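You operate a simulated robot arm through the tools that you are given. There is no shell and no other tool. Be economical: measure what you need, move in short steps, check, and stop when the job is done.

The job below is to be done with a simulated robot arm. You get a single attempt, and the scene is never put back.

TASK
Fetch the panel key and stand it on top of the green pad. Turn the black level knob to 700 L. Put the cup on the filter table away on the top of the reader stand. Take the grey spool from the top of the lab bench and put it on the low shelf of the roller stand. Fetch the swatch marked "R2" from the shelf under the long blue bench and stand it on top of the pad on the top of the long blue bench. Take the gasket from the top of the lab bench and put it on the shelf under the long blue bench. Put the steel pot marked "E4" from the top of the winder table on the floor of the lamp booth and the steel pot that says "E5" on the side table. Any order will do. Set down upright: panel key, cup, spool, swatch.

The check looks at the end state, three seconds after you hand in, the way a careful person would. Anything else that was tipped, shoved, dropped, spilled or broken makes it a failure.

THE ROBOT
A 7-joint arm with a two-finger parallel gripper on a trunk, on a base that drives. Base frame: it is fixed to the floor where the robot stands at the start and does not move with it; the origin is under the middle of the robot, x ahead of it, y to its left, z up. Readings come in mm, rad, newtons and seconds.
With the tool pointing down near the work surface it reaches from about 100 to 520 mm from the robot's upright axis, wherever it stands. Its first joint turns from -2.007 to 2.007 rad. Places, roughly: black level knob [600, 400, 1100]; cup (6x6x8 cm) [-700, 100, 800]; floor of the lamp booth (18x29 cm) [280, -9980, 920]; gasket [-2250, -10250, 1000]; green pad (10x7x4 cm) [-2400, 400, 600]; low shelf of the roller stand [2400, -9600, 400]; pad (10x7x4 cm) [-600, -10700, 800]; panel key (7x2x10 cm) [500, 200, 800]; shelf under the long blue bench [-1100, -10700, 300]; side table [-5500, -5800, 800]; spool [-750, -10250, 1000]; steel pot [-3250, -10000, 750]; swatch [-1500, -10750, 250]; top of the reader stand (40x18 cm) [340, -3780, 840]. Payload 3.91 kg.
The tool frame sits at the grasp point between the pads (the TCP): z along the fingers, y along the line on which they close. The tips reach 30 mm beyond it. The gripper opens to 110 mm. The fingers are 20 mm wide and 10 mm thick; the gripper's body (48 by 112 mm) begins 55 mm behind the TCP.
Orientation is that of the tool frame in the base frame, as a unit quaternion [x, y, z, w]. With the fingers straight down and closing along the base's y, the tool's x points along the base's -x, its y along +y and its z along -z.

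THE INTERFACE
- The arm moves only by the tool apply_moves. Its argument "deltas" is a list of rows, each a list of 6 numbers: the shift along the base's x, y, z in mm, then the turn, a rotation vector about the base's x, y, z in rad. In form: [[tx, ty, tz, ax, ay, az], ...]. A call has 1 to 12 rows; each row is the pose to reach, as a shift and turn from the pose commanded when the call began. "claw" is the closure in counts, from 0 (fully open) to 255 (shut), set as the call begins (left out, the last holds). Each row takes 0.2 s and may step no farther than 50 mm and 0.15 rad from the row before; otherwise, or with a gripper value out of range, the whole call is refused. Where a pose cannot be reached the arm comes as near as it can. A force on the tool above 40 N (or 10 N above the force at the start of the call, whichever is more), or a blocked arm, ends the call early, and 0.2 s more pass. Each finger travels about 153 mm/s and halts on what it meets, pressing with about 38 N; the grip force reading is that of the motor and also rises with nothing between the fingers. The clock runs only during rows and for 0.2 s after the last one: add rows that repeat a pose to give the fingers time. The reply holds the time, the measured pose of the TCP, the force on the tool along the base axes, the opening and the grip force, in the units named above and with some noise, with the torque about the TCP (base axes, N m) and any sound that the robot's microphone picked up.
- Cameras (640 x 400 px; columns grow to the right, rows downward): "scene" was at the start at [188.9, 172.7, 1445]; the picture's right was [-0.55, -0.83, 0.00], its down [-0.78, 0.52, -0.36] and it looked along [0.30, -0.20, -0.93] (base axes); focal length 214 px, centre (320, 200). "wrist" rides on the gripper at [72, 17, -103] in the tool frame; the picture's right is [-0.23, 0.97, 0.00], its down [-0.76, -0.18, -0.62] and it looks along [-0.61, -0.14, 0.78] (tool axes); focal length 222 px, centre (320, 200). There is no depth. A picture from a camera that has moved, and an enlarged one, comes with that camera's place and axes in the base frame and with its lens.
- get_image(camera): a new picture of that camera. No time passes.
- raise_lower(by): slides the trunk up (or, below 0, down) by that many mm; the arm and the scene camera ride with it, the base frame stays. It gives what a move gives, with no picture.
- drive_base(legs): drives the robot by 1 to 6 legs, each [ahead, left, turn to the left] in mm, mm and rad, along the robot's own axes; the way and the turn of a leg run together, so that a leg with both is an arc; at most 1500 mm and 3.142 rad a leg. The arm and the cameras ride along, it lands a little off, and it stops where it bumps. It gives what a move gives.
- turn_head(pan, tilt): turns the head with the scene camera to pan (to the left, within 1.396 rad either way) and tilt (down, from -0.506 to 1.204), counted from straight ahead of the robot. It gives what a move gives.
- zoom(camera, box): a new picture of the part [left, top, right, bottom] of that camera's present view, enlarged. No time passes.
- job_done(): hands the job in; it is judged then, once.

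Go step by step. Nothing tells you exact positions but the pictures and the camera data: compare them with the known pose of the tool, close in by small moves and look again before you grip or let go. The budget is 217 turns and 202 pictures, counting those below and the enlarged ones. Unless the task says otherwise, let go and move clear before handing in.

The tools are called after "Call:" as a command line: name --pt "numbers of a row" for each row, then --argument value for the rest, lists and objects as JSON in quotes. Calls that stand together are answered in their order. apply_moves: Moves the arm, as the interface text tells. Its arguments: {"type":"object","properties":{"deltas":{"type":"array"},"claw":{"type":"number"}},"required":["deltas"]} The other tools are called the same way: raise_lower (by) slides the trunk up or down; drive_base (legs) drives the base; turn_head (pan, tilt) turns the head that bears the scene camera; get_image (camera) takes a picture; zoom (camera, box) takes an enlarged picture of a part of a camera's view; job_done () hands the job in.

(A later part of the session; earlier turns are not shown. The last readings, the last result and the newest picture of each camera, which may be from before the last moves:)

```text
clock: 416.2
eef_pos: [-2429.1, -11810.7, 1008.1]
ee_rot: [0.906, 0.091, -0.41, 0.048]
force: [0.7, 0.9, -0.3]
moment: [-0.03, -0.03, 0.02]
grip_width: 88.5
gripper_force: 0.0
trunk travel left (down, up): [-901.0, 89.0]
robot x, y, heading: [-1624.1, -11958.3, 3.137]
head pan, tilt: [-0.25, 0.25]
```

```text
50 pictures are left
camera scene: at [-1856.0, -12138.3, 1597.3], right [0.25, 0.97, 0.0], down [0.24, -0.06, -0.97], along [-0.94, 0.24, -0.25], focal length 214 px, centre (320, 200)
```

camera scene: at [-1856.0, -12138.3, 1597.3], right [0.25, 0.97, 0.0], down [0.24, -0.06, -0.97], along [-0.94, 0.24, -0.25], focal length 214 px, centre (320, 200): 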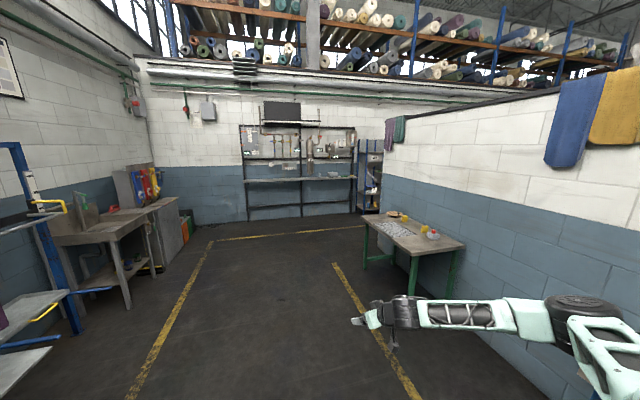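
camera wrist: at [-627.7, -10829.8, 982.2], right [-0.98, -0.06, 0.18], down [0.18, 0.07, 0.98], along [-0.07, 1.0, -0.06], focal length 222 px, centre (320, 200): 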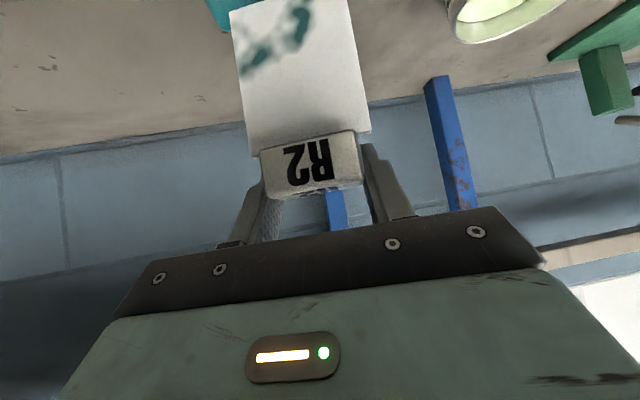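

The partition ends around x≈-4600; I take the west route to reach the winder table from the north side.

Call:
drive_base --legs '[[1500, 0, 0], [1500, 0, 0], [550, 0, 0], [0, 0, -1.567]]'

Call:
turn_head --pan -0.2 --tilt 0.3

Call:
get_image --camera "scene"

```text
clock: 437.3
eef_pos: [-5062.1, -11253.5, 1007.6]
ee_rot: [0.72, -0.557, -0.329, -0.248]
force: [0.2, -0.2, 0.1]
moment: [0.02, -0.04, 0.02]
grip_width: 88.5
gripper_force: 0.0
trunk travel left (down, up): [-901.0, 89.0]
robot x, y, heading: [-5162.6, -12062.4, 1.62]
head pan, tilt: [-0.25, 0.25]
```

```text
clock: 437.9
eef_pos: [-5062.0, -11253.7, 1007.0]
ee_rot: [0.72, -0.558, -0.33, -0.248]
force: [0.3, -0.4, -0.2]
moment: [-0.03, 0.02, 0.03]
grip_width: 88.4
gripper_force: 0.1
trunk travel left (down, up): [-901.0, 89.0]
robot x, y, heading: [-5162.6, -12068.6, 1.623]
head pan, tilt: [-0.201, 0.3]
```

```text
49 pictures are left
camera scene: at [-5361.5, -11843.9, 1592.6], right [0.99, -0.15, 0.0], down [-0.04, -0.29, -0.96], along [0.14, 0.94, -0.3], focal length 214 px, centre (320, 200)
```

scene: 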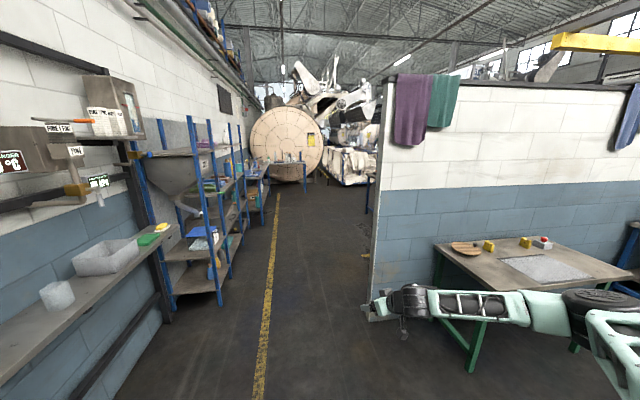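

Corridor is clear. Driving north 2.7 m past the partition end, then turning right to look along the benches.

Call:
drive_base --legs '[[0, 0, -0.05], [1400, 0, 0], [1350, 0, 0], [0, 0, -1.571], [900, 0, 0]]'

Call:
turn_head --pan -0.6 --tilt 0.45

Call:
get_image --camera "scene"

```text
clock: 443.7
eef_pos: [-5057.5, -10097.8, 1004.1]
ee_rot: [0.72, -0.561, -0.327, -0.245]
force: [-1.0, 0.3, -0.7]
moment: [0.02, 0.0, 0.01]
grip_width: 88.6
gripper_force: 0.1
trunk travel left (down, up): [-901.0, 89.0]
robot x, y, heading: [-5161.8, -10905.2, 1.583]
head pan, tilt: [-0.201, 0.3]
stopped in leg 2: the robot was blocked; the commanded pose is now the measured one
```

```text
clock: 444.5
eef_pos: [-5056.3, -10096.8, 1003.1]
ee_rot: [0.721, -0.56, -0.327, -0.245]
force: [0.5, 0.1, -0.7]
moment: [-0.02, 0.0, -0.01]
grip_width: 88.2
gripper_force: 0.1
trunk travel left (down, up): [-901.0, 89.0]
robot x, y, heading: [-5161.1, -10902.9, 1.583]
head pan, tilt: [-0.6, 0.45]
```

```text
48 pictures are left
camera scene: at [-5325.4, -10688.6, 1577.7], right [0.83, -0.55, 0.01], down [-0.24, -0.36, -0.9], along [0.5, 0.75, -0.43], focal length 214 px, centre (320, 200)
```

scene: 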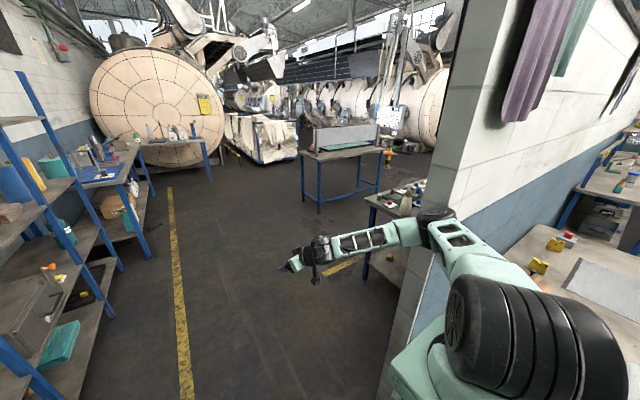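

Blocked — likely the arm's elbow side near the partition end. I shift left 280 and continue north.

Call:
drive_base --legs '[[-60, 0, 0], [0, 280, -0.01], [1500, 0, 0], [300, 0, 0]]'

Call:
turn_head --pan -1.3 --tilt 0.4

Call:
get_image --camera "scene"

```text
clock: 455.6
eef_pos: [-5315.4, -8381.1, 1001.9]
ee_rot: [0.713, -0.57, -0.326, -0.247]
force: [0.2, -1.1, -0.5]
moment: [-0.01, -0.02, 0.01]
grip_width: 88.6
gripper_force: 0.2
trunk travel left (down, up): [-901.0, 89.0]
robot x, y, heading: [-5441.6, -9187.1, 1.569]
head pan, tilt: [-0.6, 0.45]
```

```text
clock: 456.7
eef_pos: [-5315.6, -8380.9, 1002.8]
ee_rot: [0.713, -0.569, -0.326, -0.247]
force: [0.2, 0.8, -0.5]
moment: [0.0, 0.02, -0.04]
grip_width: 88.6
gripper_force: 0.0
trunk travel left (down, up): [-901.0, 89.0]
robot x, y, heading: [-5441.9, -9185.2, 1.57]
head pan, tilt: [-1.3, 0.4]
```

```text
47 pictures are left
camera scene: at [-5557.0, -9019.6, 1583.3], right [0.27, -0.96, 0.0], down [-0.38, -0.1, -0.92], along [0.89, 0.24, -0.39], focal length 214 px, centre (320, 200)
```

scene: 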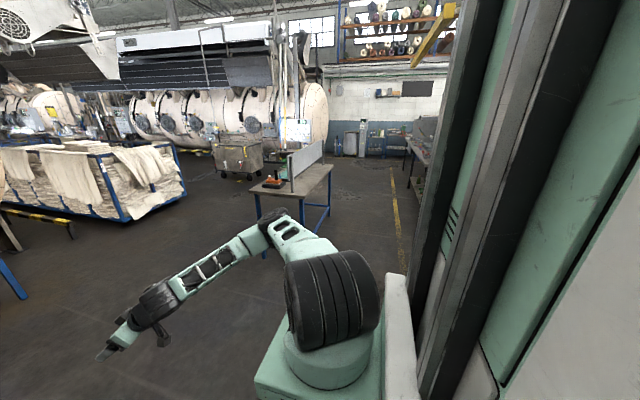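

Turning to face south and strafing east toward the winder table.

Call:
drive_base --legs '[[0, 0, -3.14], [0, 1500, 0]]'

Call:
turn_head --pan 0.35 --tilt 0.4

Call:
get_image --camera "scene"

```text
clock: 471.6
eef_pos: [-4114.1, -10081.5, 1004.3]
ee_rot: [0.589, 0.697, -0.256, 0.319]
force: [-0.3, -0.1, 0.8]
moment: [0.04, 0.01, 0.09]
grip_width: 88.1
gripper_force: 0.1
trunk travel left (down, up): [-901.0, 89.0]
robot x, y, heading: [-3942.0, -9287.0, -1.63]
head pan, tilt: [-1.3, 0.4]
```

```text
clock: 473.4
eef_pos: [-4113.5, -10081.7, 1003.3]
ee_rot: [0.589, 0.697, -0.256, 0.318]
force: [-0.4, 0.3, -0.7]
moment: [-0.05, 0.01, 0.07]
grip_width: 88.5
gripper_force: 0.0
trunk travel left (down, up): [-901.0, 89.0]
robot x, y, heading: [-3941.7, -9284.1, -1.63]
head pan, tilt: [0.351, 0.4]
```

```text
46 pictures are left
camera scene: at [-3718.9, -9530.4, 1583.4], right [-0.96, -0.29, 0.0], down [-0.11, 0.37, -0.92], along [0.26, -0.88, -0.39], focal length 214 px, centre (320, 200)
```

scene: 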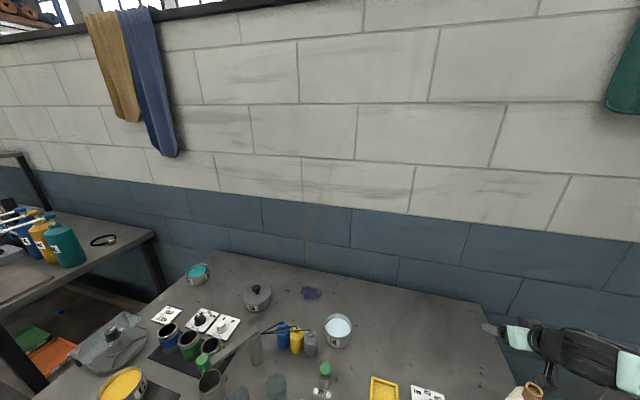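

The winder table is here and a black ring (gasket) sits on the lab bench end at left. Zooming to read pot labels.

Call:
zoom --camera "scene" --box '[140, 250, 380, 400]'

```text
2.67 times, centred on (260, 325) of scene
camera zoom: at [-3718.9, -9530.4, 1583.4], right [-0.96, -0.29, 0.0], down [-0.11, 0.37, -0.92], along [0.26, -0.88, -0.39], focal length 572 px, centre (480, -133)
```

zoom: 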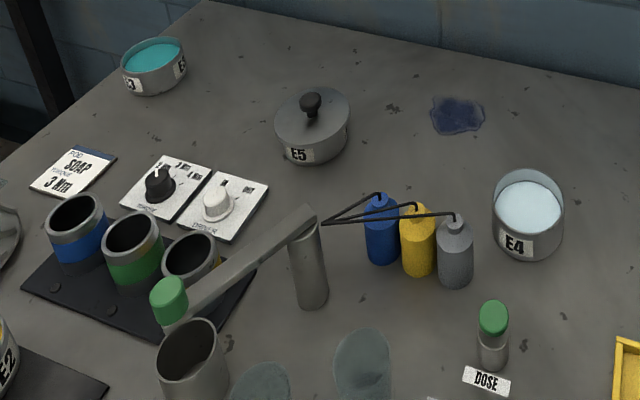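

E4 (open, pale liquid) is near [-3627, -10083], E5 (lidded) near [-3252, -10125]. I strafe so the tool is over E4 and look with the wrist camera.

Call:
drive_base --legs '[[0, 0, 0.06], [0, 430, 0]]'

Call:
apply_moves --pt "0 0 0 0 0 0" --pt "0 0 0 0 0 0" --claw 0

Call:
get_image --camera "wrist"

Call:
turn_head --pan 0.0 --tilt 0.7

Call:
get_image --camera "scene"

```text
clock: 476.4
eef_pos: [-3636.0, -10090.9, 1004.0]
ee_rot: [0.569, 0.713, -0.247, 0.325]
force: [-0.6, -0.5, 0.0]
moment: [-0.01, 0.03, -0.01]
grip_width: 88.4
gripper_force: 0.0
trunk travel left (down, up): [-901.0, 89.0]
robot x, y, heading: [-3505.5, -9285.8, -1.574]
head pan, tilt: [0.351, 0.4]
```

```text
clock: 477.0
eef_pos: [-3636.1, -10091.2, 1003.0]
ee_rot: [0.57, 0.713, -0.248, 0.326]
force: [0.4, 0.6, -0.4]
moment: [0.05, 0.0, 0.02]
grip_width: 110.2
gripper_force: 0.0
trunk travel left (down, up): [-901.0, 89.0]
robot x, y, heading: [-3504.7, -9285.4, -1.574]
head pan, tilt: [0.351, 0.4]
```

```text
44 pictures are left
camera wrist: at [-3647.8, -9966.0, 1019.1], right [0.98, 0.07, 0.19], down [-0.18, -0.08, 0.98], along [0.09, -0.99, -0.07], focal length 222 px, centre (320, 200)
```

wrist: 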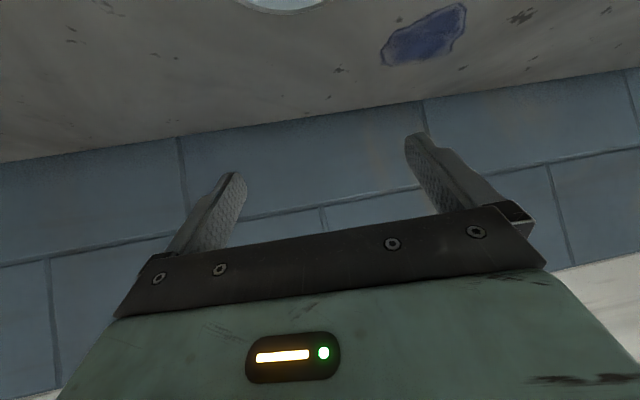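

```text
clock: 477.9
eef_pos: [-3637.0, -10090.2, 1003.4]
ee_rot: [0.57, 0.712, -0.248, 0.326]
force: [0.8, 0.6, 0.3]
moment: [0.04, -0.05, 0.02]
grip_width: 110.0
gripper_force: 0.0
trunk travel left (down, up): [-901.0, 89.0]
robot x, y, heading: [-3510.3, -9286.8, -1.573]
head pan, tilt: [0.0, 0.7]
```

```text
43 pictures are left
camera scene: at [-3303.3, -9516.1, 1556.6], right [-1.0, 0.0, 0.0], down [0.0, 0.64, -0.77], along [0.0, -0.77, -0.64], focal length 214 px, centre (320, 200)
```

scene: 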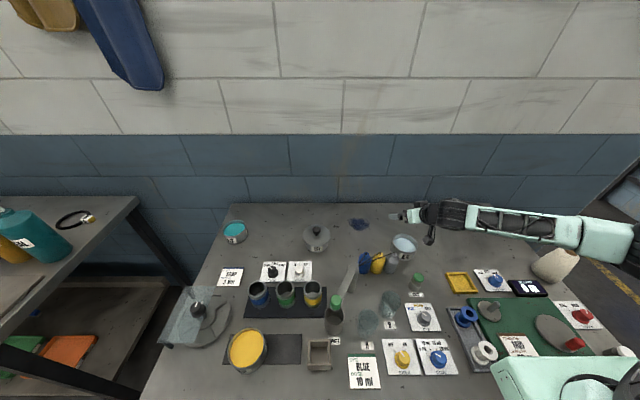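

Triangulated: E4 rim ≈[-3632, -10050, 887]; E5 lid ≈[-3287, -10080, 888]. I do E5 first: strafe so the tool is over it, with a zoom for size.

Call:
zoom --camera "scene" --box '[280, 210, 430, 270]'

Call:
drive_base --legs '[[-60, 352, 0]]'

Call:
get_image --camera "wrist"

```text
4.27 times, centred on (355, 240) of scene
camera zoom: at [-3303.3, -9516.1, 1556.6], right [-1.0, 0.0, 0.0], down [0.0, 0.64, -0.77], along [0.0, -0.77, -0.64], focal length 915 px, centre (171, 29)
```

zoom: 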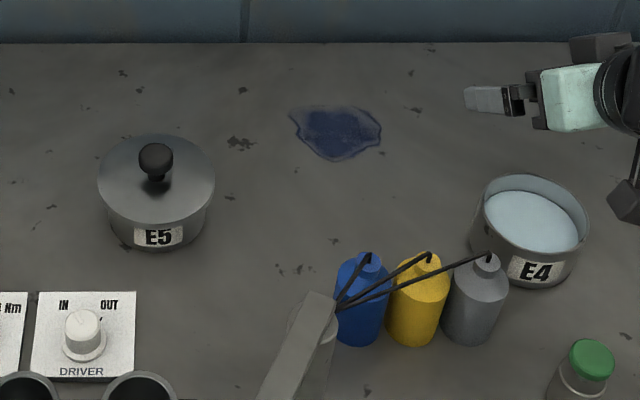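

```text
clock: 480.2
eef_pos: [-3280.9, -10031.3, 1003.2]
ee_rot: [0.569, 0.714, -0.247, 0.325]
force: [0.1, 1.4, 0.5]
moment: [-0.01, 0.01, -0.04]
grip_width: 110.1
gripper_force: 0.0
trunk travel left (down, up): [-901.0, 89.0]
robot x, y, heading: [-3155.1, -9229.3, -1.574]
head pan, tilt: [0.0, 0.7]
```

```text
41 pictures are left
camera wrist: at [-3293.6, -9907.2, 1019.1], right [0.98, 0.08, 0.19], down [-0.18, -0.09, 0.98], along [0.09, -0.99, -0.07], focal length 222 px, centre (320, 200)
```

wrist: 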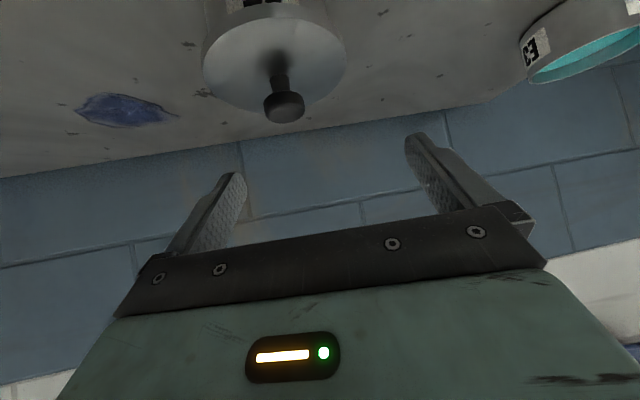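

E5's lid knob is at [-3291, -10096, 918]. I'll grip the knob (as the lid is ~109 mm wide) and test whether the pot lifts with it.

Call:
apply_moves --pt "-12 -5 -15 0 0 0" --pt "-24 -11 -30 0 0 0" --pt "-20 -28 -46 0 0 0" --pt "-15 -46 -62 0 0 0" --pt "-11 -61 -77 0 0 0" --pt "-11 -61 -77 0 0 0" --claw 90

Call:
get_image --camera "wrist"

```text
clock: 481.5
eef_pos: [-3291.7, -10096.5, 934.4]
ee_rot: [0.566, 0.712, -0.251, 0.331]
force: [0.3, -0.6, 3.7]
moment: [-0.18, 0.13, 0.05]
grip_width: 70.6
gripper_force: 0.0
trunk travel left (down, up): [-901.0, 89.0]
robot x, y, heading: [-3158.0, -9224.9, -1.573]
head pan, tilt: [0.0, 0.7]
stopped in row 6: the force on the tool passed its limit at 44 N (the readings are from after the stop); the commanded pose is now the measured one
```

```text
40 pictures are left
camera wrist: at [-3306.1, -9971.4, 948.0], right [0.98, 0.08, 0.19], down [-0.18, -0.07, 0.98], along [0.09, -0.99, -0.05], focal length 222 px, centre (320, 200)
```

wrist: 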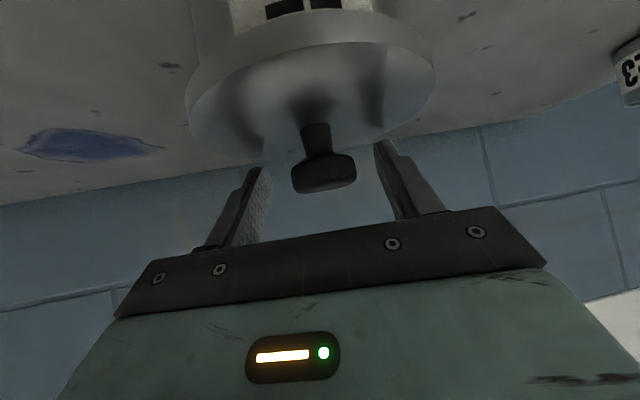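

The tips just touched the lid; raising 5 mm and closing on the knob.

Call:
apply_moves --pt "0 1 6 0 0 0" --pt "0 1 6 0 0 0"

Call:
apply_moves --pt "0 0 0 0 0 0" --pt "0 0 0 0 0 0" --pt "0 0 0 0 0 0" --pt "0 0 4 0 0 0" --pt "0 0 10 0 0 0" --pt "0 0 15 0 0 0" --pt "0 0 15 0 0 0" --claw 255

Call:
zoom --camera "scene" --box '[360, 180, 540, 290]'

```text
clock: 482.1
eef_pos: [-3292.8, -10095.8, 938.9]
ee_rot: [0.567, 0.712, -0.251, 0.331]
force: [0.4, 0.0, 0.3]
moment: [-0.01, -0.03, -0.01]
grip_width: 71.3
gripper_force: 0.2
trunk travel left (down, up): [-901.0, 89.0]
robot x, y, heading: [-3156.6, -9232.7, -1.574]
head pan, tilt: [0.0, 0.7]
```

```text
clock: 483.7
eef_pos: [-3294.0, -10096.1, 954.6]
ee_rot: [0.567, 0.712, -0.251, 0.33]
force: [-0.3, 0.1, -0.2]
moment: [0.0, -0.01, -0.02]
grip_width: 0.1
gripper_force: 37.3
trunk travel left (down, up): [-901.0, 89.0]
robot x, y, heading: [-3154.9, -9227.0, -1.575]
head pan, tilt: [0.0, 0.7]
```

```text
3.56 times, centred on (450, 235) of scene
camera zoom: at [-2950.5, -9456.2, 1556.5], right [-1.0, 0.0, 0.0], down [0.0, 0.64, -0.76], along [0.0, -0.76, -0.64], focal length 763 px, centre (-142, 76)
```

zoom: 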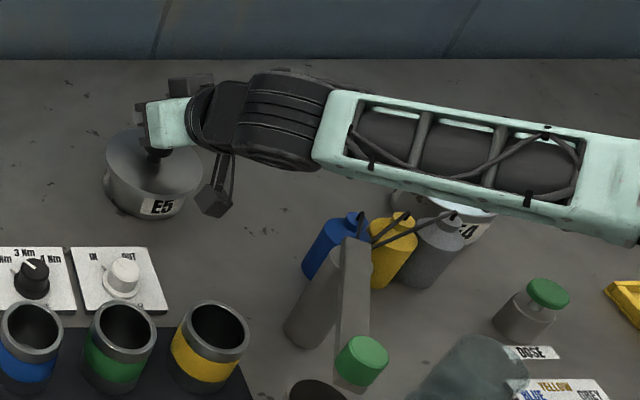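

Missed — the knob is nearer (y≈-10072). Rising, opening, shifting +27 in y, and descending again.

Call:
apply_moves --pt "0 0 20 0 0 0" --pt "0 0 40 0 0 0" --pt "0 14 40 0 0 0" --pt "0 27 40 0 0 0" --pt "0 27 40 0 0 0"

Call:
apply_moves --pt "0 0 0 0 0 0" --pt "0 0 0 0 0 0" --pt "0 0 -20 0 0 0" --pt "0 0 -40 0 0 0" --pt "0 0 -56 0 0 0" --pt "0 0 -56 0 0 0" --claw 90

Call:
get_image --camera "wrist"

```text
clock: 484.9
eef_pos: [-3292.4, -10069.1, 994.5]
ee_rot: [0.566, 0.712, -0.25, 0.331]
force: [0.6, -0.4, 0.5]
moment: [-0.01, -0.02, 0.02]
grip_width: 0.0
gripper_force: 37.7
trunk travel left (down, up): [-901.0, 89.0]
robot x, y, heading: [-3154.9, -9229.9, -1.572]
head pan, tilt: [0.0, 0.7]
```

```text
clock: 486.3
eef_pos: [-3293.0, -10069.1, 938.4]
ee_rot: [0.566, 0.712, -0.252, 0.331]
force: [0.7, 0.5, 0.4]
moment: [0.0, -0.03, 0.0]
grip_width: 71.2
gripper_force: 0.0
trunk travel left (down, up): [-901.0, 89.0]
robot x, y, heading: [-3154.2, -9229.0, -1.575]
head pan, tilt: [0.0, 0.7]
```

```text
38 pictures are left
camera wrist: at [-3305.5, -9944.9, 952.0], right [0.98, 0.08, 0.19], down [-0.18, -0.07, 0.98], along [0.09, -0.99, -0.06], focal length 222 px, centre (320, 200)
```

wrist: 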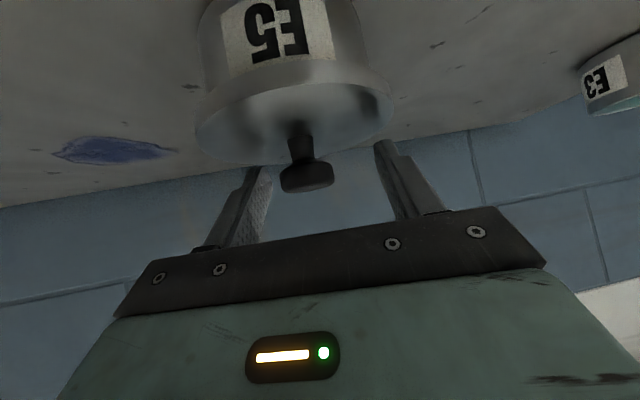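

By parallax the knob is near y≈-10088, z≈930; adjusting 8 mm forward and closing.

Call:
apply_moves --pt "0 -5 2 0 0 0" --pt "0 -9 2 0 0 0" --pt "0 -9 2 0 0 0"

Call:
apply_moves --pt "0 0 0 0 0 0" --pt "0 0 0 0 0 0" --pt "0 0 0 0 0 0" --claw 255

```text
clock: 487.1
eef_pos: [-3293.4, -10078.2, 941.1]
ee_rot: [0.566, 0.712, -0.252, 0.331]
force: [-0.1, -0.1, 0.3]
moment: [-0.01, 0.02, 0.01]
grip_width: 71.1
gripper_force: 0.1
trunk travel left (down, up): [-901.0, 89.0]
robot x, y, heading: [-3155.6, -9228.7, -1.572]
head pan, tilt: [0.0, 0.7]
```

```text
clock: 487.9
eef_pos: [-3293.1, -10076.9, 941.0]
ee_rot: [0.566, 0.712, -0.251, 0.331]
force: [-0.9, -0.2, 1.2]
moment: [-0.03, 0.04, -0.05]
grip_width: 29.3
gripper_force: 37.7
trunk travel left (down, up): [-901.0, 89.0]
robot x, y, heading: [-3155.5, -9227.0, -1.573]
head pan, tilt: [0.0, 0.7]
```

Gripped the knob (29 mm). Lifting 20 mm to see whether the pot comes along.

Call:
apply_moves --pt "0 0 5 0 0 0" --pt "0 0 12 0 0 0" --pt "0 0 20 0 0 0" --pt "0 0 20 0 0 0"

Call:
zoom --camera "scene" --box '[360, 180, 480, 260]'

```text
clock: 488.9
eef_pos: [-3293.8, -10076.9, 959.9]
ee_rot: [0.566, 0.712, -0.251, 0.331]
force: [-0.2, 0.9, -5.9]
moment: [-0.02, 0.02, -0.02]
grip_width: 29.5
gripper_force: 37.6
trunk travel left (down, up): [-901.0, 89.0]
robot x, y, heading: [-3157.2, -9224.0, -1.579]
head pan, tilt: [0.0, 0.7]
```

```text
5.00 times, centred on (420, 220) of scene
camera zoom: at [-2950.6, -9456.5, 1556.4], right [-1.0, 0.0, 0.0], down [0.0, 0.64, -0.76], along [0.0, -0.76, -0.64], focal length 1072 px, centre (-180, 100)
```

zoom: 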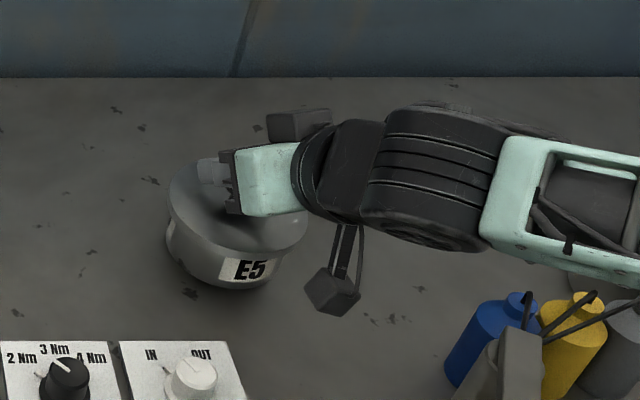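

The whole pot lifts with its lid. Raising, backing off, strafing west and turning north toward the side table.

Call:
apply_moves --pt "0 0 25 0 0 0" --pt "0 5 50 0 0 0" --pt "0 10 75 0 0 0" --pt "0 10 75 0 0 0"

Call:
raise_lower --by 60

Call:
drive_base --legs '[[-280, 0, 0], [0, -1500, 0], [0, -760, 0], [0, 0, 3.14]]'

Call:
turn_head --pan 0.0 --tilt 0.3

Call:
get_image --camera "scene"

```text
clock: 489.9
eef_pos: [-3294.2, -10068.2, 1035.2]
ee_rot: [0.567, 0.711, -0.251, 0.33]
force: [0.3, -0.3, -0.6]
moment: [0.02, -0.02, -0.01]
grip_width: 29.4
gripper_force: 37.5
trunk travel left (down, up): [-901.0, 89.0]
robot x, y, heading: [-3153.0, -9227.6, -1.566]
head pan, tilt: [0.0, 0.7]
heard: snap
```

```text
clock: 490.9
eef_pos: [-3294.0, -10067.4, 1095.1]
ee_rot: [0.567, 0.712, -0.251, 0.33]
force: [0.5, -0.7, -1.5]
moment: [-0.01, -0.02, -0.03]
grip_width: 29.2
gripper_force: 38.0
trunk travel left (down, up): [-961.0, 29.0]
robot x, y, heading: [-3152.0, -9224.4, -1.578]
head pan, tilt: [0.0, 0.7]
```

```text
clock: 511.1
eef_pos: [-5346.1, -8114.2, 1094.4]
ee_rot: [0.724, -0.551, -0.336, -0.244]
force: [0.2, 0.1, -0.4]
moment: [-0.01, 0.01, 0.0]
grip_width: 29.0
gripper_force: 37.7
trunk travel left (down, up): [-961.0, 29.0]
robot x, y, heading: [-5448.6, -8959.0, 1.62]
head pan, tilt: [0.0, 0.7]
```

```text
clock: 512.0
eef_pos: [-5347.0, -8114.8, 1094.9]
ee_rot: [0.725, -0.55, -0.337, -0.243]
force: [0.4, 0.0, -0.8]
moment: [0.01, 0.0, -0.01]
grip_width: 28.4
gripper_force: 38.0
trunk travel left (down, up): [-961.0, 29.0]
robot x, y, heading: [-5446.4, -8956.4, 1.615]
head pan, tilt: [0.0, 0.3]
```

```text
36 pictures are left
camera scene: at [-5662.0, -8734.3, 1652.5], right [1.0, 0.04, 0.0], down [0.01, -0.3, -0.95], along [-0.04, 0.95, -0.3], focal length 214 px, centre (320, 200)
```

scene: 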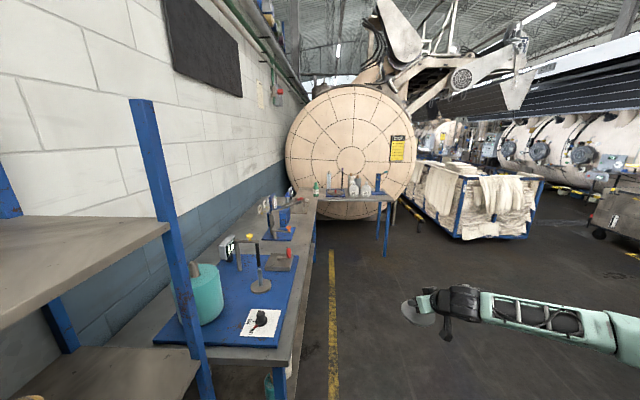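

A snap was heard and the load vanished: the lid came off and the pot stayed behind. I must go back, check the pot, and put the lid back on.

Call:
drive_base --legs '[[0, 0, -3.1], [0, 0, -0.09], [0, 1500, 0], [0, 740, 0]]'

Call:
turn_head --pan 0.0 --tilt 0.6

Call:
get_image --camera "scene"

```text
clock: 531.0
eef_pos: [-3363.6, -9884.0, 1094.4]
ee_rot: [0.581, 0.701, -0.257, 0.325]
force: [-0.5, -0.5, -0.8]
moment: [0.01, -0.03, 0.0]
grip_width: 28.8
gripper_force: 37.9
trunk travel left (down, up): [-961.0, 29.0]
robot x, y, heading: [-3192.5, -9050.4, -1.615]
head pan, tilt: [0.0, 0.3]
```

```text
clock: 531.8
eef_pos: [-3363.6, -9884.1, 1094.8]
ee_rot: [0.581, 0.7, -0.257, 0.325]
force: [-0.7, 0.1, -1.1]
moment: [0.05, -0.01, 0.03]
grip_width: 28.7
gripper_force: 38.0
trunk travel left (down, up): [-961.0, 29.0]
robot x, y, heading: [-3186.8, -9051.9, -1.612]
head pan, tilt: [0.0, 0.6]
```

```text
35 pictures are left
camera scene: at [-2995.9, -9291.2, 1625.2], right [-1.0, 0.04, 0.0], down [0.02, 0.56, -0.83], along [-0.03, -0.82, -0.56], focal length 214 px, centre (320, 200)
```

scene: 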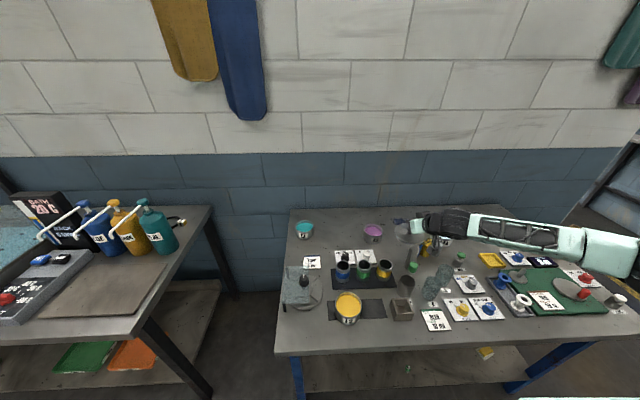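

Call:
zoom --camera "scene" --box '[340, 205, 460, 280]'

```text
5.33 times, centred on (400, 242) of scene
camera zoom: at [-2995.9, -9291.2, 1625.2], right [-1.0, 0.04, 0.0], down [0.02, 0.56, -0.83], along [-0.03, -0.82, -0.56], focal length 1144 px, centre (-107, -27)
```

zoom: 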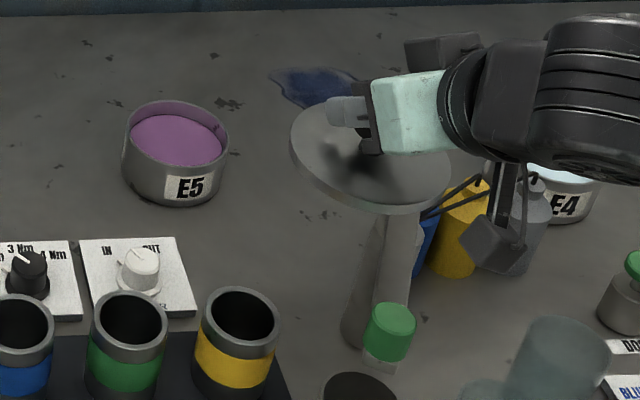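

Good news: pot E5 is upright and unspilled; only its lid came off. I return to the same stance to put the lid back.

Call:
drive_base --legs '[[0, 0, 0.04], [176, 30, 0]]'

Call:
get_image --camera "wrist"

```text
clock: 533.6
eef_pos: [-3298.4, -10070.6, 1095.2]
ee_rot: [0.566, 0.712, -0.251, 0.33]
force: [-0.3, 1.1, -0.9]
moment: [0.02, -0.04, -0.02]
grip_width: 28.7
gripper_force: 38.1
trunk travel left (down, up): [-961.0, 29.0]
robot x, y, heading: [-3162.6, -9229.6, -1.574]
head pan, tilt: [0.0, 0.6]
```

```text
33 pictures are left
camera wrist: at [-3310.8, -9944.9, 1108.7], right [0.98, 0.08, 0.19], down [-0.18, -0.07, 0.98], along [0.09, -0.99, -0.06], focal length 222 px, centre (320, 200)
```

wrist: 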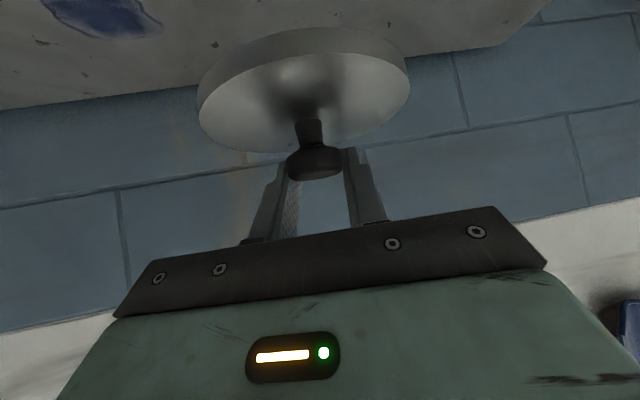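

Lid is held level. Moving over the pot and lowering to ~25 mm above seating height, then checking.

Call:
apply_moves --pt "5 -7 -30 0 0 0" --pt "5 -7 -65 0 0 0" --pt "5 -7 -100 0 0 0" --pt "5 -7 -127 0 0 0" --pt "5 -7 -127 0 0 0"

Call:
zoom --camera "scene" --box '[350, 200, 450, 270]'

```text
clock: 534.9
eef_pos: [-3295.5, -10079.4, 971.9]
ee_rot: [0.565, 0.712, -0.254, 0.331]
force: [-0.1, -0.1, -0.2]
moment: [0.0, 0.0, -0.04]
grip_width: 28.7
gripper_force: 37.9
trunk travel left (down, up): [-961.0, 29.0]
robot x, y, heading: [-3163.0, -9233.0, -1.57]
head pan, tilt: [0.0, 0.6]
```

```text
5.71 times, centred on (400, 235) of scene
camera zoom: at [-2955.8, -9461.7, 1625.1], right [-1.0, 0.0, 0.0], down [0.0, 0.56, -0.83], along [0.0, -0.83, -0.56], focal length 1226 px, centre (-137, 0)
```

zoom: 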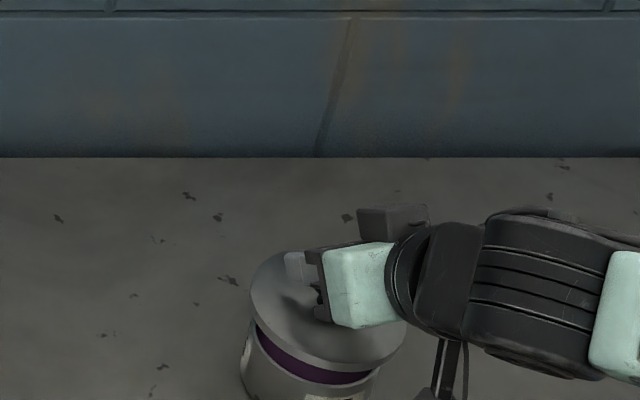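

Call:
apply_moves --pt "2 0 -8 0 0 0" --pt "2 0 -17 0 0 0" --pt "2 0 -17 0 0 0"

Call:
get_image --camera "wrist"

Call:
zoom --camera "scene" --box '[360, 225, 440, 285]'

```text
clock: 535.9
eef_pos: [-3313.7, -10088.3, 971.2]
ee_rot: [0.559, 0.712, -0.274, 0.324]
force: [0.8, 0.6, -0.9]
moment: [-0.01, 0.03, -0.02]
grip_width: 28.7
gripper_force: 38.3
trunk travel left (down, up): [-961.0, 29.0]
robot x, y, heading: [-3159.2, -9229.4, -1.575]
head pan, tilt: [0.0, 0.6]
stopped in row 3: the arm was blocked; the commanded pose is now the measured one
```

```text
31 pictures are left
camera wrist: at [-3325.3, -9963.8, 981.6], right [0.99, 0.08, 0.15], down [-0.14, -0.04, 0.99], along [0.08, -1.0, -0.03], focal length 222 px, centre (320, 200)
```

wrist: 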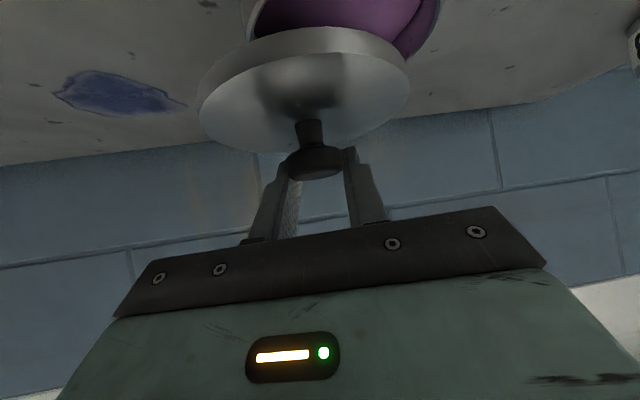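

```text
6.67 times, centred on (400, 255) of scene
camera zoom: at [-2955.8, -9461.7, 1625.1], right [-1.0, 0.0, 0.0], down [0.0, 0.56, -0.83], along [0.0, -0.83, -0.56], focal length 1430 px, centre (-213, -167)
```

zoom: 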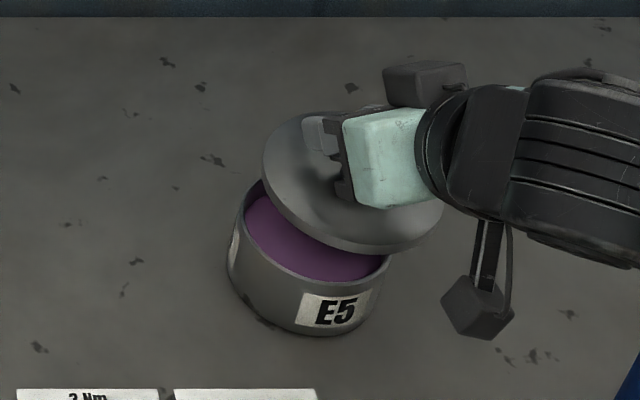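

The arm hit a limit because the trunk is 60 mm higher than before. I raise the arm, restore the orientation, and lower the trunk 60 to match the earlier configuration.

Call:
apply_moves --pt "7 4 30 0.015 -0.02 0.004" --pt "20 10 60 0.03 -0.04 0.009" --pt "20 10 62 0.03 -0.04 0.009"

Call:
raise_lower --by -60

Call:
zoom --camera "scene" --box '[360, 205, 440, 265]'

```text
clock: 536.6
eef_pos: [-3289.7, -10077.2, 1028.8]
ee_rot: [0.567, 0.712, -0.247, 0.333]
force: [-0.4, 1.2, -0.7]
moment: [0.01, -0.02, 0.03]
grip_width: 29.1
gripper_force: 37.8
trunk travel left (down, up): [-961.0, 29.0]
robot x, y, heading: [-3158.9, -9229.8, -1.572]
head pan, tilt: [0.0, 0.6]
```

```text
clock: 537.6
eef_pos: [-3289.0, -10078.3, 969.5]
ee_rot: [0.567, 0.712, -0.247, 0.332]
force: [0.6, -0.5, -0.9]
moment: [0.0, 0.0, 0.0]
grip_width: 28.4
gripper_force: 38.1
trunk travel left (down, up): [-901.0, 89.0]
robot x, y, heading: [-3163.0, -9229.2, -1.569]
head pan, tilt: [0.0, 0.6]
```

```text
6.67 times, centred on (400, 235) of scene
camera zoom: at [-2955.8, -9461.7, 1565.1], right [-1.0, 0.0, 0.0], down [0.0, 0.56, -0.83], along [0.0, -0.83, -0.56], focal length 1430 px, centre (-213, -33)
```

zoom: 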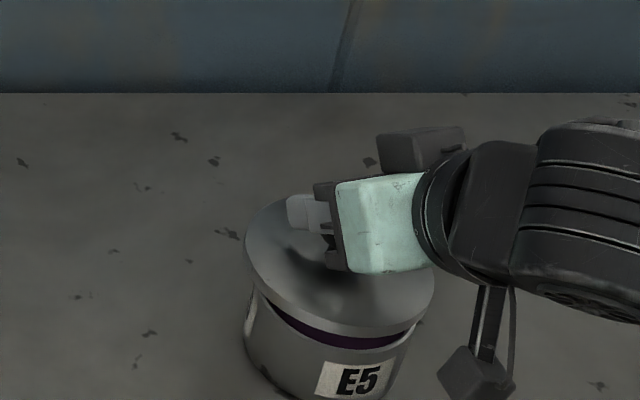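

Laterally aligned. I shift -7 mm in y as a compromise, lower 18 mm, and check concentricity again.

Call:
apply_moves --pt "-1 -4 -8 0 0 0" --pt "-1 -7 -16 0 0 0" --pt "-1 -7 -18 0 0 0"

Call:
zoom --camera "scene" --box '[360, 210, 440, 270]'

```text
clock: 538.5
eef_pos: [-3291.2, -10084.3, 950.1]
ee_rot: [0.566, 0.713, -0.247, 0.332]
force: [0.9, 0.2, -1.0]
moment: [0.01, 0.01, -0.02]
grip_width: 28.5
gripper_force: 38.0
trunk travel left (down, up): [-901.0, 89.0]
robot x, y, heading: [-3159.7, -9228.7, -1.568]
head pan, tilt: [0.0, 0.6]
```

```text
6.67 times, centred on (400, 240) of scene
camera zoom: at [-2955.8, -9461.7, 1565.1], right [-1.0, 0.0, 0.0], down [0.0, 0.56, -0.83], along [0.0, -0.83, -0.56], focal length 1430 px, centre (-213, -67)
```

zoom: 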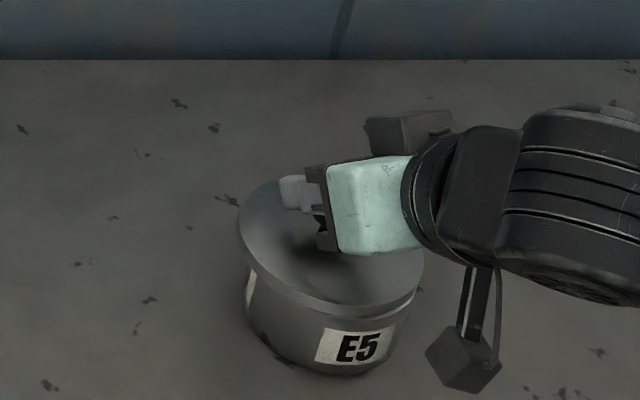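

Nearly concentric. Lowering in 1.5 mm rows until it seats.

Call:
apply_moves --pt "0 1 -2 0 0 0" --pt "0 1 -4 0 0 0" --pt "0 1 -6 0 0 0" --pt "0 1 -7.5 0 0 0"

Call:
zoom --camera "scene" --box '[360, 210, 440, 270]'

```text
clock: 539.5
eef_pos: [-3291.0, -10083.8, 947.8]
ee_rot: [0.565, 0.712, -0.249, 0.335]
force: [-0.3, -0.7, 36.5]
moment: [1.0, 0.37, -0.02]
grip_width: 28.5
gripper_force: 38.3
trunk travel left (down, up): [-901.0, 89.0]
robot x, y, heading: [-3161.5, -9228.1, -1.571]
head pan, tilt: [0.0, 0.6]
```

```text
6.67 times, centred on (400, 240) of scene
camera zoom: at [-2955.4, -9459.8, 1565.8], right [-1.0, 0.0, 0.0], down [0.0, 0.56, -0.83], along [0.0, -0.83, -0.56], focal length 1430 px, centre (-213, -67)
```

zoom: 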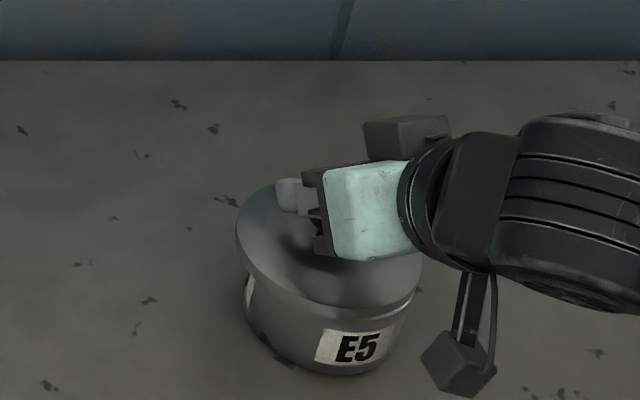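

Contact is on the near side, so the lid is slightly too far back. I lift 3 mm, shift +5 mm toward me, and lower again.

Call:
apply_moves --pt "0 0 3 0 0 0" --pt "0 5 3 0 0 0" --pt "0 5 0 0 0 0" --pt "0 5 -2 0 0 0"

Call:
apply_moves --pt "0 0 -1.5 0 0 0" --pt "0 0 -3 0 0 0" --pt "0 0 -3 0 0 0"

```text
clock: 540.5
eef_pos: [-3290.4, -10080.8, 947.0]
ee_rot: [0.566, 0.71, -0.251, 0.335]
force: [2.5, -10.9, 43.1]
moment: [0.78, 0.32, 0.02]
grip_width: 28.7
gripper_force: 37.6
trunk travel left (down, up): [-901.0, 89.0]
robot x, y, heading: [-3162.9, -9232.1, -1.569]
head pan, tilt: [0.0, 0.6]
```

```text
clock: 541.2
eef_pos: [-3288.6, -10082.2, 944.6]
ee_rot: [0.566, 0.71, -0.25, 0.336]
force: [6.3, -15.9, 44.6]
moment: [0.68, 0.31, 0.0]
grip_width: 29.2
gripper_force: 37.8
trunk travel left (down, up): [-901.0, 89.0]
robot x, y, heading: [-3161.2, -9226.5, -1.57]
head pan, tilt: [0.0, 0.6]
```

Call:
apply_moves --pt "0 -2 1 0 0 0" --pt "0 -3 3 0 0 0" --pt "0 -3 3 0 0 0"

Call:
get_image --camera "wrist"

```text
clock: 542.0
eef_pos: [-3289.7, -10082.3, 943.9]
ee_rot: [0.567, 0.711, -0.248, 0.335]
force: [2.3, 3.3, 38.7]
moment: [0.02, -0.05, -0.03]
grip_width: 29.0
gripper_force: 38.2
trunk travel left (down, up): [-901.0, 89.0]
robot x, y, heading: [-3162.5, -9229.9, -1.572]
head pan, tilt: [0.0, 0.6]
```

```text
26 pictures are left
camera wrist: at [-3303.3, -9956.8, 958.0], right [0.98, 0.08, 0.2], down [-0.19, -0.07, 0.98], along [0.1, -0.99, -0.06], focal length 222 px, centre (320, 200)
```

wrist: 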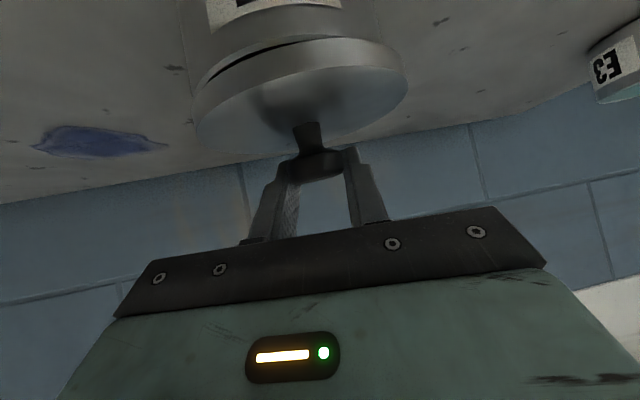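

The lid sits a bit to the +x side of the pot. Lifting 6 mm, shifting -6 mm in x, and lowering gently again.

Call:
apply_moves --pt "0 0 6 0 0 0" --pt "-3 0 8 0 0 0" --pt "-6 0 8 0 0 0" --pt "-6 0 5 0 0 0" --pt "-6 0 3 0 0 0"

Call:
get_image --camera "wrist"

```text
clock: 543.2
eef_pos: [-3297.2, -10081.7, 944.7]
ee_rot: [0.567, 0.712, -0.248, 0.333]
force: [0.4, 4.0, 7.4]
moment: [-0.06, -0.07, -0.05]
grip_width: 29.2
gripper_force: 38.4
trunk travel left (down, up): [-901.0, 89.0]
robot x, y, heading: [-3162.1, -9230.8, -1.572]
head pan, tilt: [0.0, 0.6]
```

```text
25 pictures are left
camera wrist: at [-3310.0, -9956.8, 959.0], right [0.98, 0.08, 0.2], down [-0.19, -0.08, 0.98], along [0.1, -0.99, -0.06], focal length 222 px, centre (320, 200)
```

wrist: 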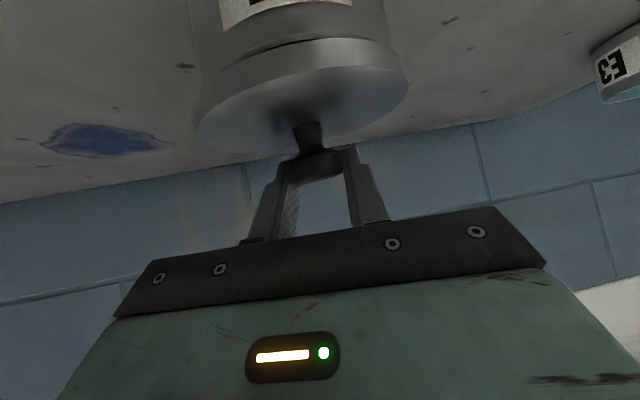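

Now concentric with a thin gap. Pressing down gently 4 mm.

Call:
apply_moves --pt "0 0 -1.5 0 0 0" --pt "0 0 -3 0 0 0" --pt "0 0 -4 0 0 0"

```text
clock: 544.0
eef_pos: [-3296.5, -10081.1, 945.0]
ee_rot: [0.565, 0.712, -0.248, 0.334]
force: [-1.3, 7.7, 31.5]
moment: [0.15, -0.31, 0.02]
grip_width: 29.0
gripper_force: 37.4
trunk travel left (down, up): [-901.0, 89.0]
robot x, y, heading: [-3162.5, -9228.7, -1.574]
head pan, tilt: [0.0, 0.6]
```

Seated. Easing off, releasing the knob and retreating; next I'll grip the pot body itself below the lid.

Call:
apply_moves --pt "0 0 3 0 0 0" --pt "0 0 3 0 0 0"

Call:
apply_moves --pt "0 0 0 0 0 0" --pt "0 0 0 0 0 0" --pt "-3 13 12 0 0 0" --pt "-7 27 25 0 0 0" --pt "-11 43 40 0 0 0" --pt "-15 60 55 0 0 0" --pt "-20 80 55 0 0 0" --pt "-20 95 55 0 0 0" --claw 60

Call:
apply_moves --pt "0 5 -30 0 0 0" --pt "0 5 -65 0 0 0" --pt "0 5 -100 0 0 0" --pt "0 5 -130 0 0 0" --pt "0 5 -130 0 0 0" --claw 0

Call:
get_image --camera "wrist"

```text
clock: 544.6
eef_pos: [-3295.6, -10081.9, 944.6]
ee_rot: [0.567, 0.712, -0.249, 0.333]
force: [0.1, -2.1, 18.2]
moment: [-0.69, -0.11, 0.05]
grip_width: 29.4
gripper_force: 37.9
trunk travel left (down, up): [-901.0, 89.0]
robot x, y, heading: [-3158.8, -9229.2, -1.567]
head pan, tilt: [0.0, 0.6]
```

```text
clock: 546.5
eef_pos: [-3317.1, -9986.3, 998.6]
ee_rot: [0.567, 0.712, -0.247, 0.332]
force: [0.2, 0.6, 0.2]
moment: [0.01, -0.02, 0.01]
grip_width: 84.1
gripper_force: 0.1
trunk travel left (down, up): [-901.0, 89.0]
robot x, y, heading: [-3162.1, -9228.6, -1.569]
head pan, tilt: [0.0, 0.6]
```

```text
clock: 547.5
eef_pos: [-3358.0, -10006.1, 922.2]
ee_rot: [0.527, 0.732, -0.3, 0.312]
force: [43.2, 23.6, 6.1]
moment: [0.62, 1.14, -5.89]
grip_width: 110.2
gripper_force: 0.0
trunk travel left (down, up): [-901.0, 89.0]
robot x, y, heading: [-3164.2, -9231.5, -1.565]
head pan, tilt: [0.0, 0.6]
stopped in row 5: the force on the tool passed its limit at 86 N (the readings are from after the stop); the commanded pose is now the measured one
```

```text
24 pictures are left
camera wrist: at [-3374.4, -9880.8, 930.6], right [0.99, 0.12, 0.07], down [-0.07, -0.01, 1.0], along [0.13, -0.99, -0.01], focal length 222 px, centre (320, 200)
```

wrist: 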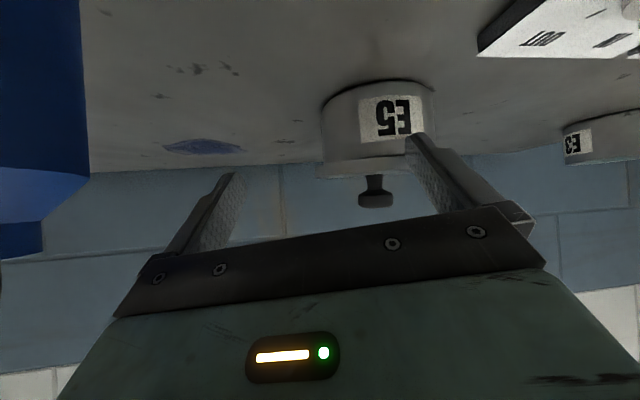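

The arm drifted at its limit and bumped something on the left. Moving away to the right and up, then checking the table.

Call:
apply_moves --pt "25 10 20 0.03 -0.04 0.0" --pt "40 20 50 0.06 -0.08 0.02" --pt "40 30 90 0.08 -0.1 0.03" --pt "40 40 130 0.08 -0.1 0.03"

Call:
drive_base --legs '[[-200, 0, 0]]'

Call:
get_image --camera "scene"

```text
clock: 548.5
eef_pos: [-3321.1, -9968.4, 1049.0]
ee_rot: [0.545, 0.733, -0.239, 0.329]
force: [-0.8, -0.3, -0.4]
moment: [0.0, 0.01, 0.0]
grip_width: 109.9
gripper_force: 0.0
trunk travel left (down, up): [-901.0, 89.0]
robot x, y, heading: [-3161.9, -9228.3, -1.57]
head pan, tilt: [0.0, 0.6]
```

```text
clock: 550.1
eef_pos: [-3322.9, -9770.7, 1048.5]
ee_rot: [0.543, 0.735, -0.238, 0.33]
force: [0.4, -0.5, 0.2]
moment: [0.02, 0.0, -0.01]
grip_width: 110.0
gripper_force: 0.1
trunk travel left (down, up): [-901.0, 89.0]
robot x, y, heading: [-3160.8, -9029.6, -1.563]
head pan, tilt: [0.0, 0.6]
```

```text
23 pictures are left
camera scene: at [-2954.3, -9260.9, 1565.1], right [-1.0, -0.01, 0.0], down [0.0, 0.57, -0.82], along [0.01, -0.82, -0.57], focal length 214 px, centre (320, 200)
```

scene: 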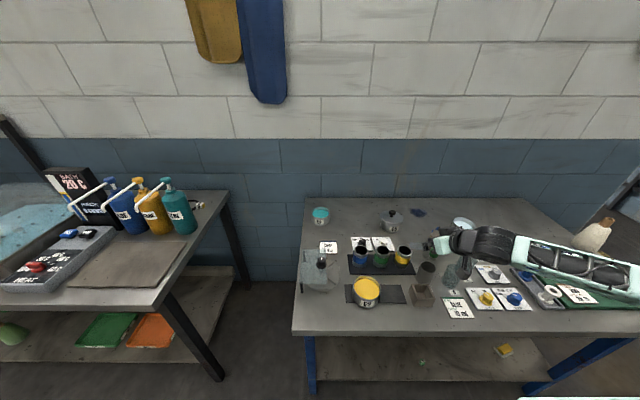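

Call:
zoom --camera "scene" --box '[370, 205, 530, 305]'

```text
4.00 times, centred on (450, 255) of scene
camera zoom: at [-2954.3, -9260.9, 1565.1], right [-1.0, -0.01, 0.0], down [0.0, 0.57, -0.82], along [0.01, -0.82, -0.57], focal length 858 px, centre (-200, -20)
```

zoom: 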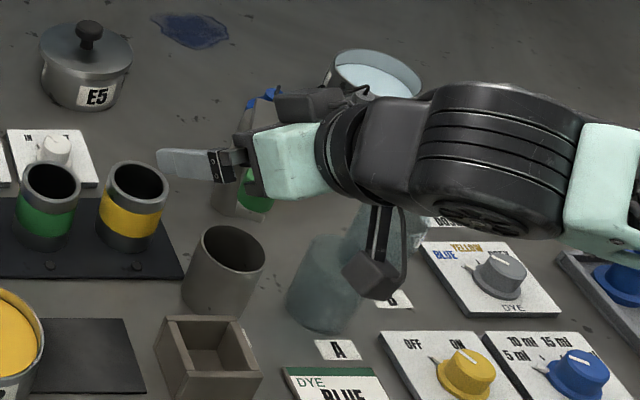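

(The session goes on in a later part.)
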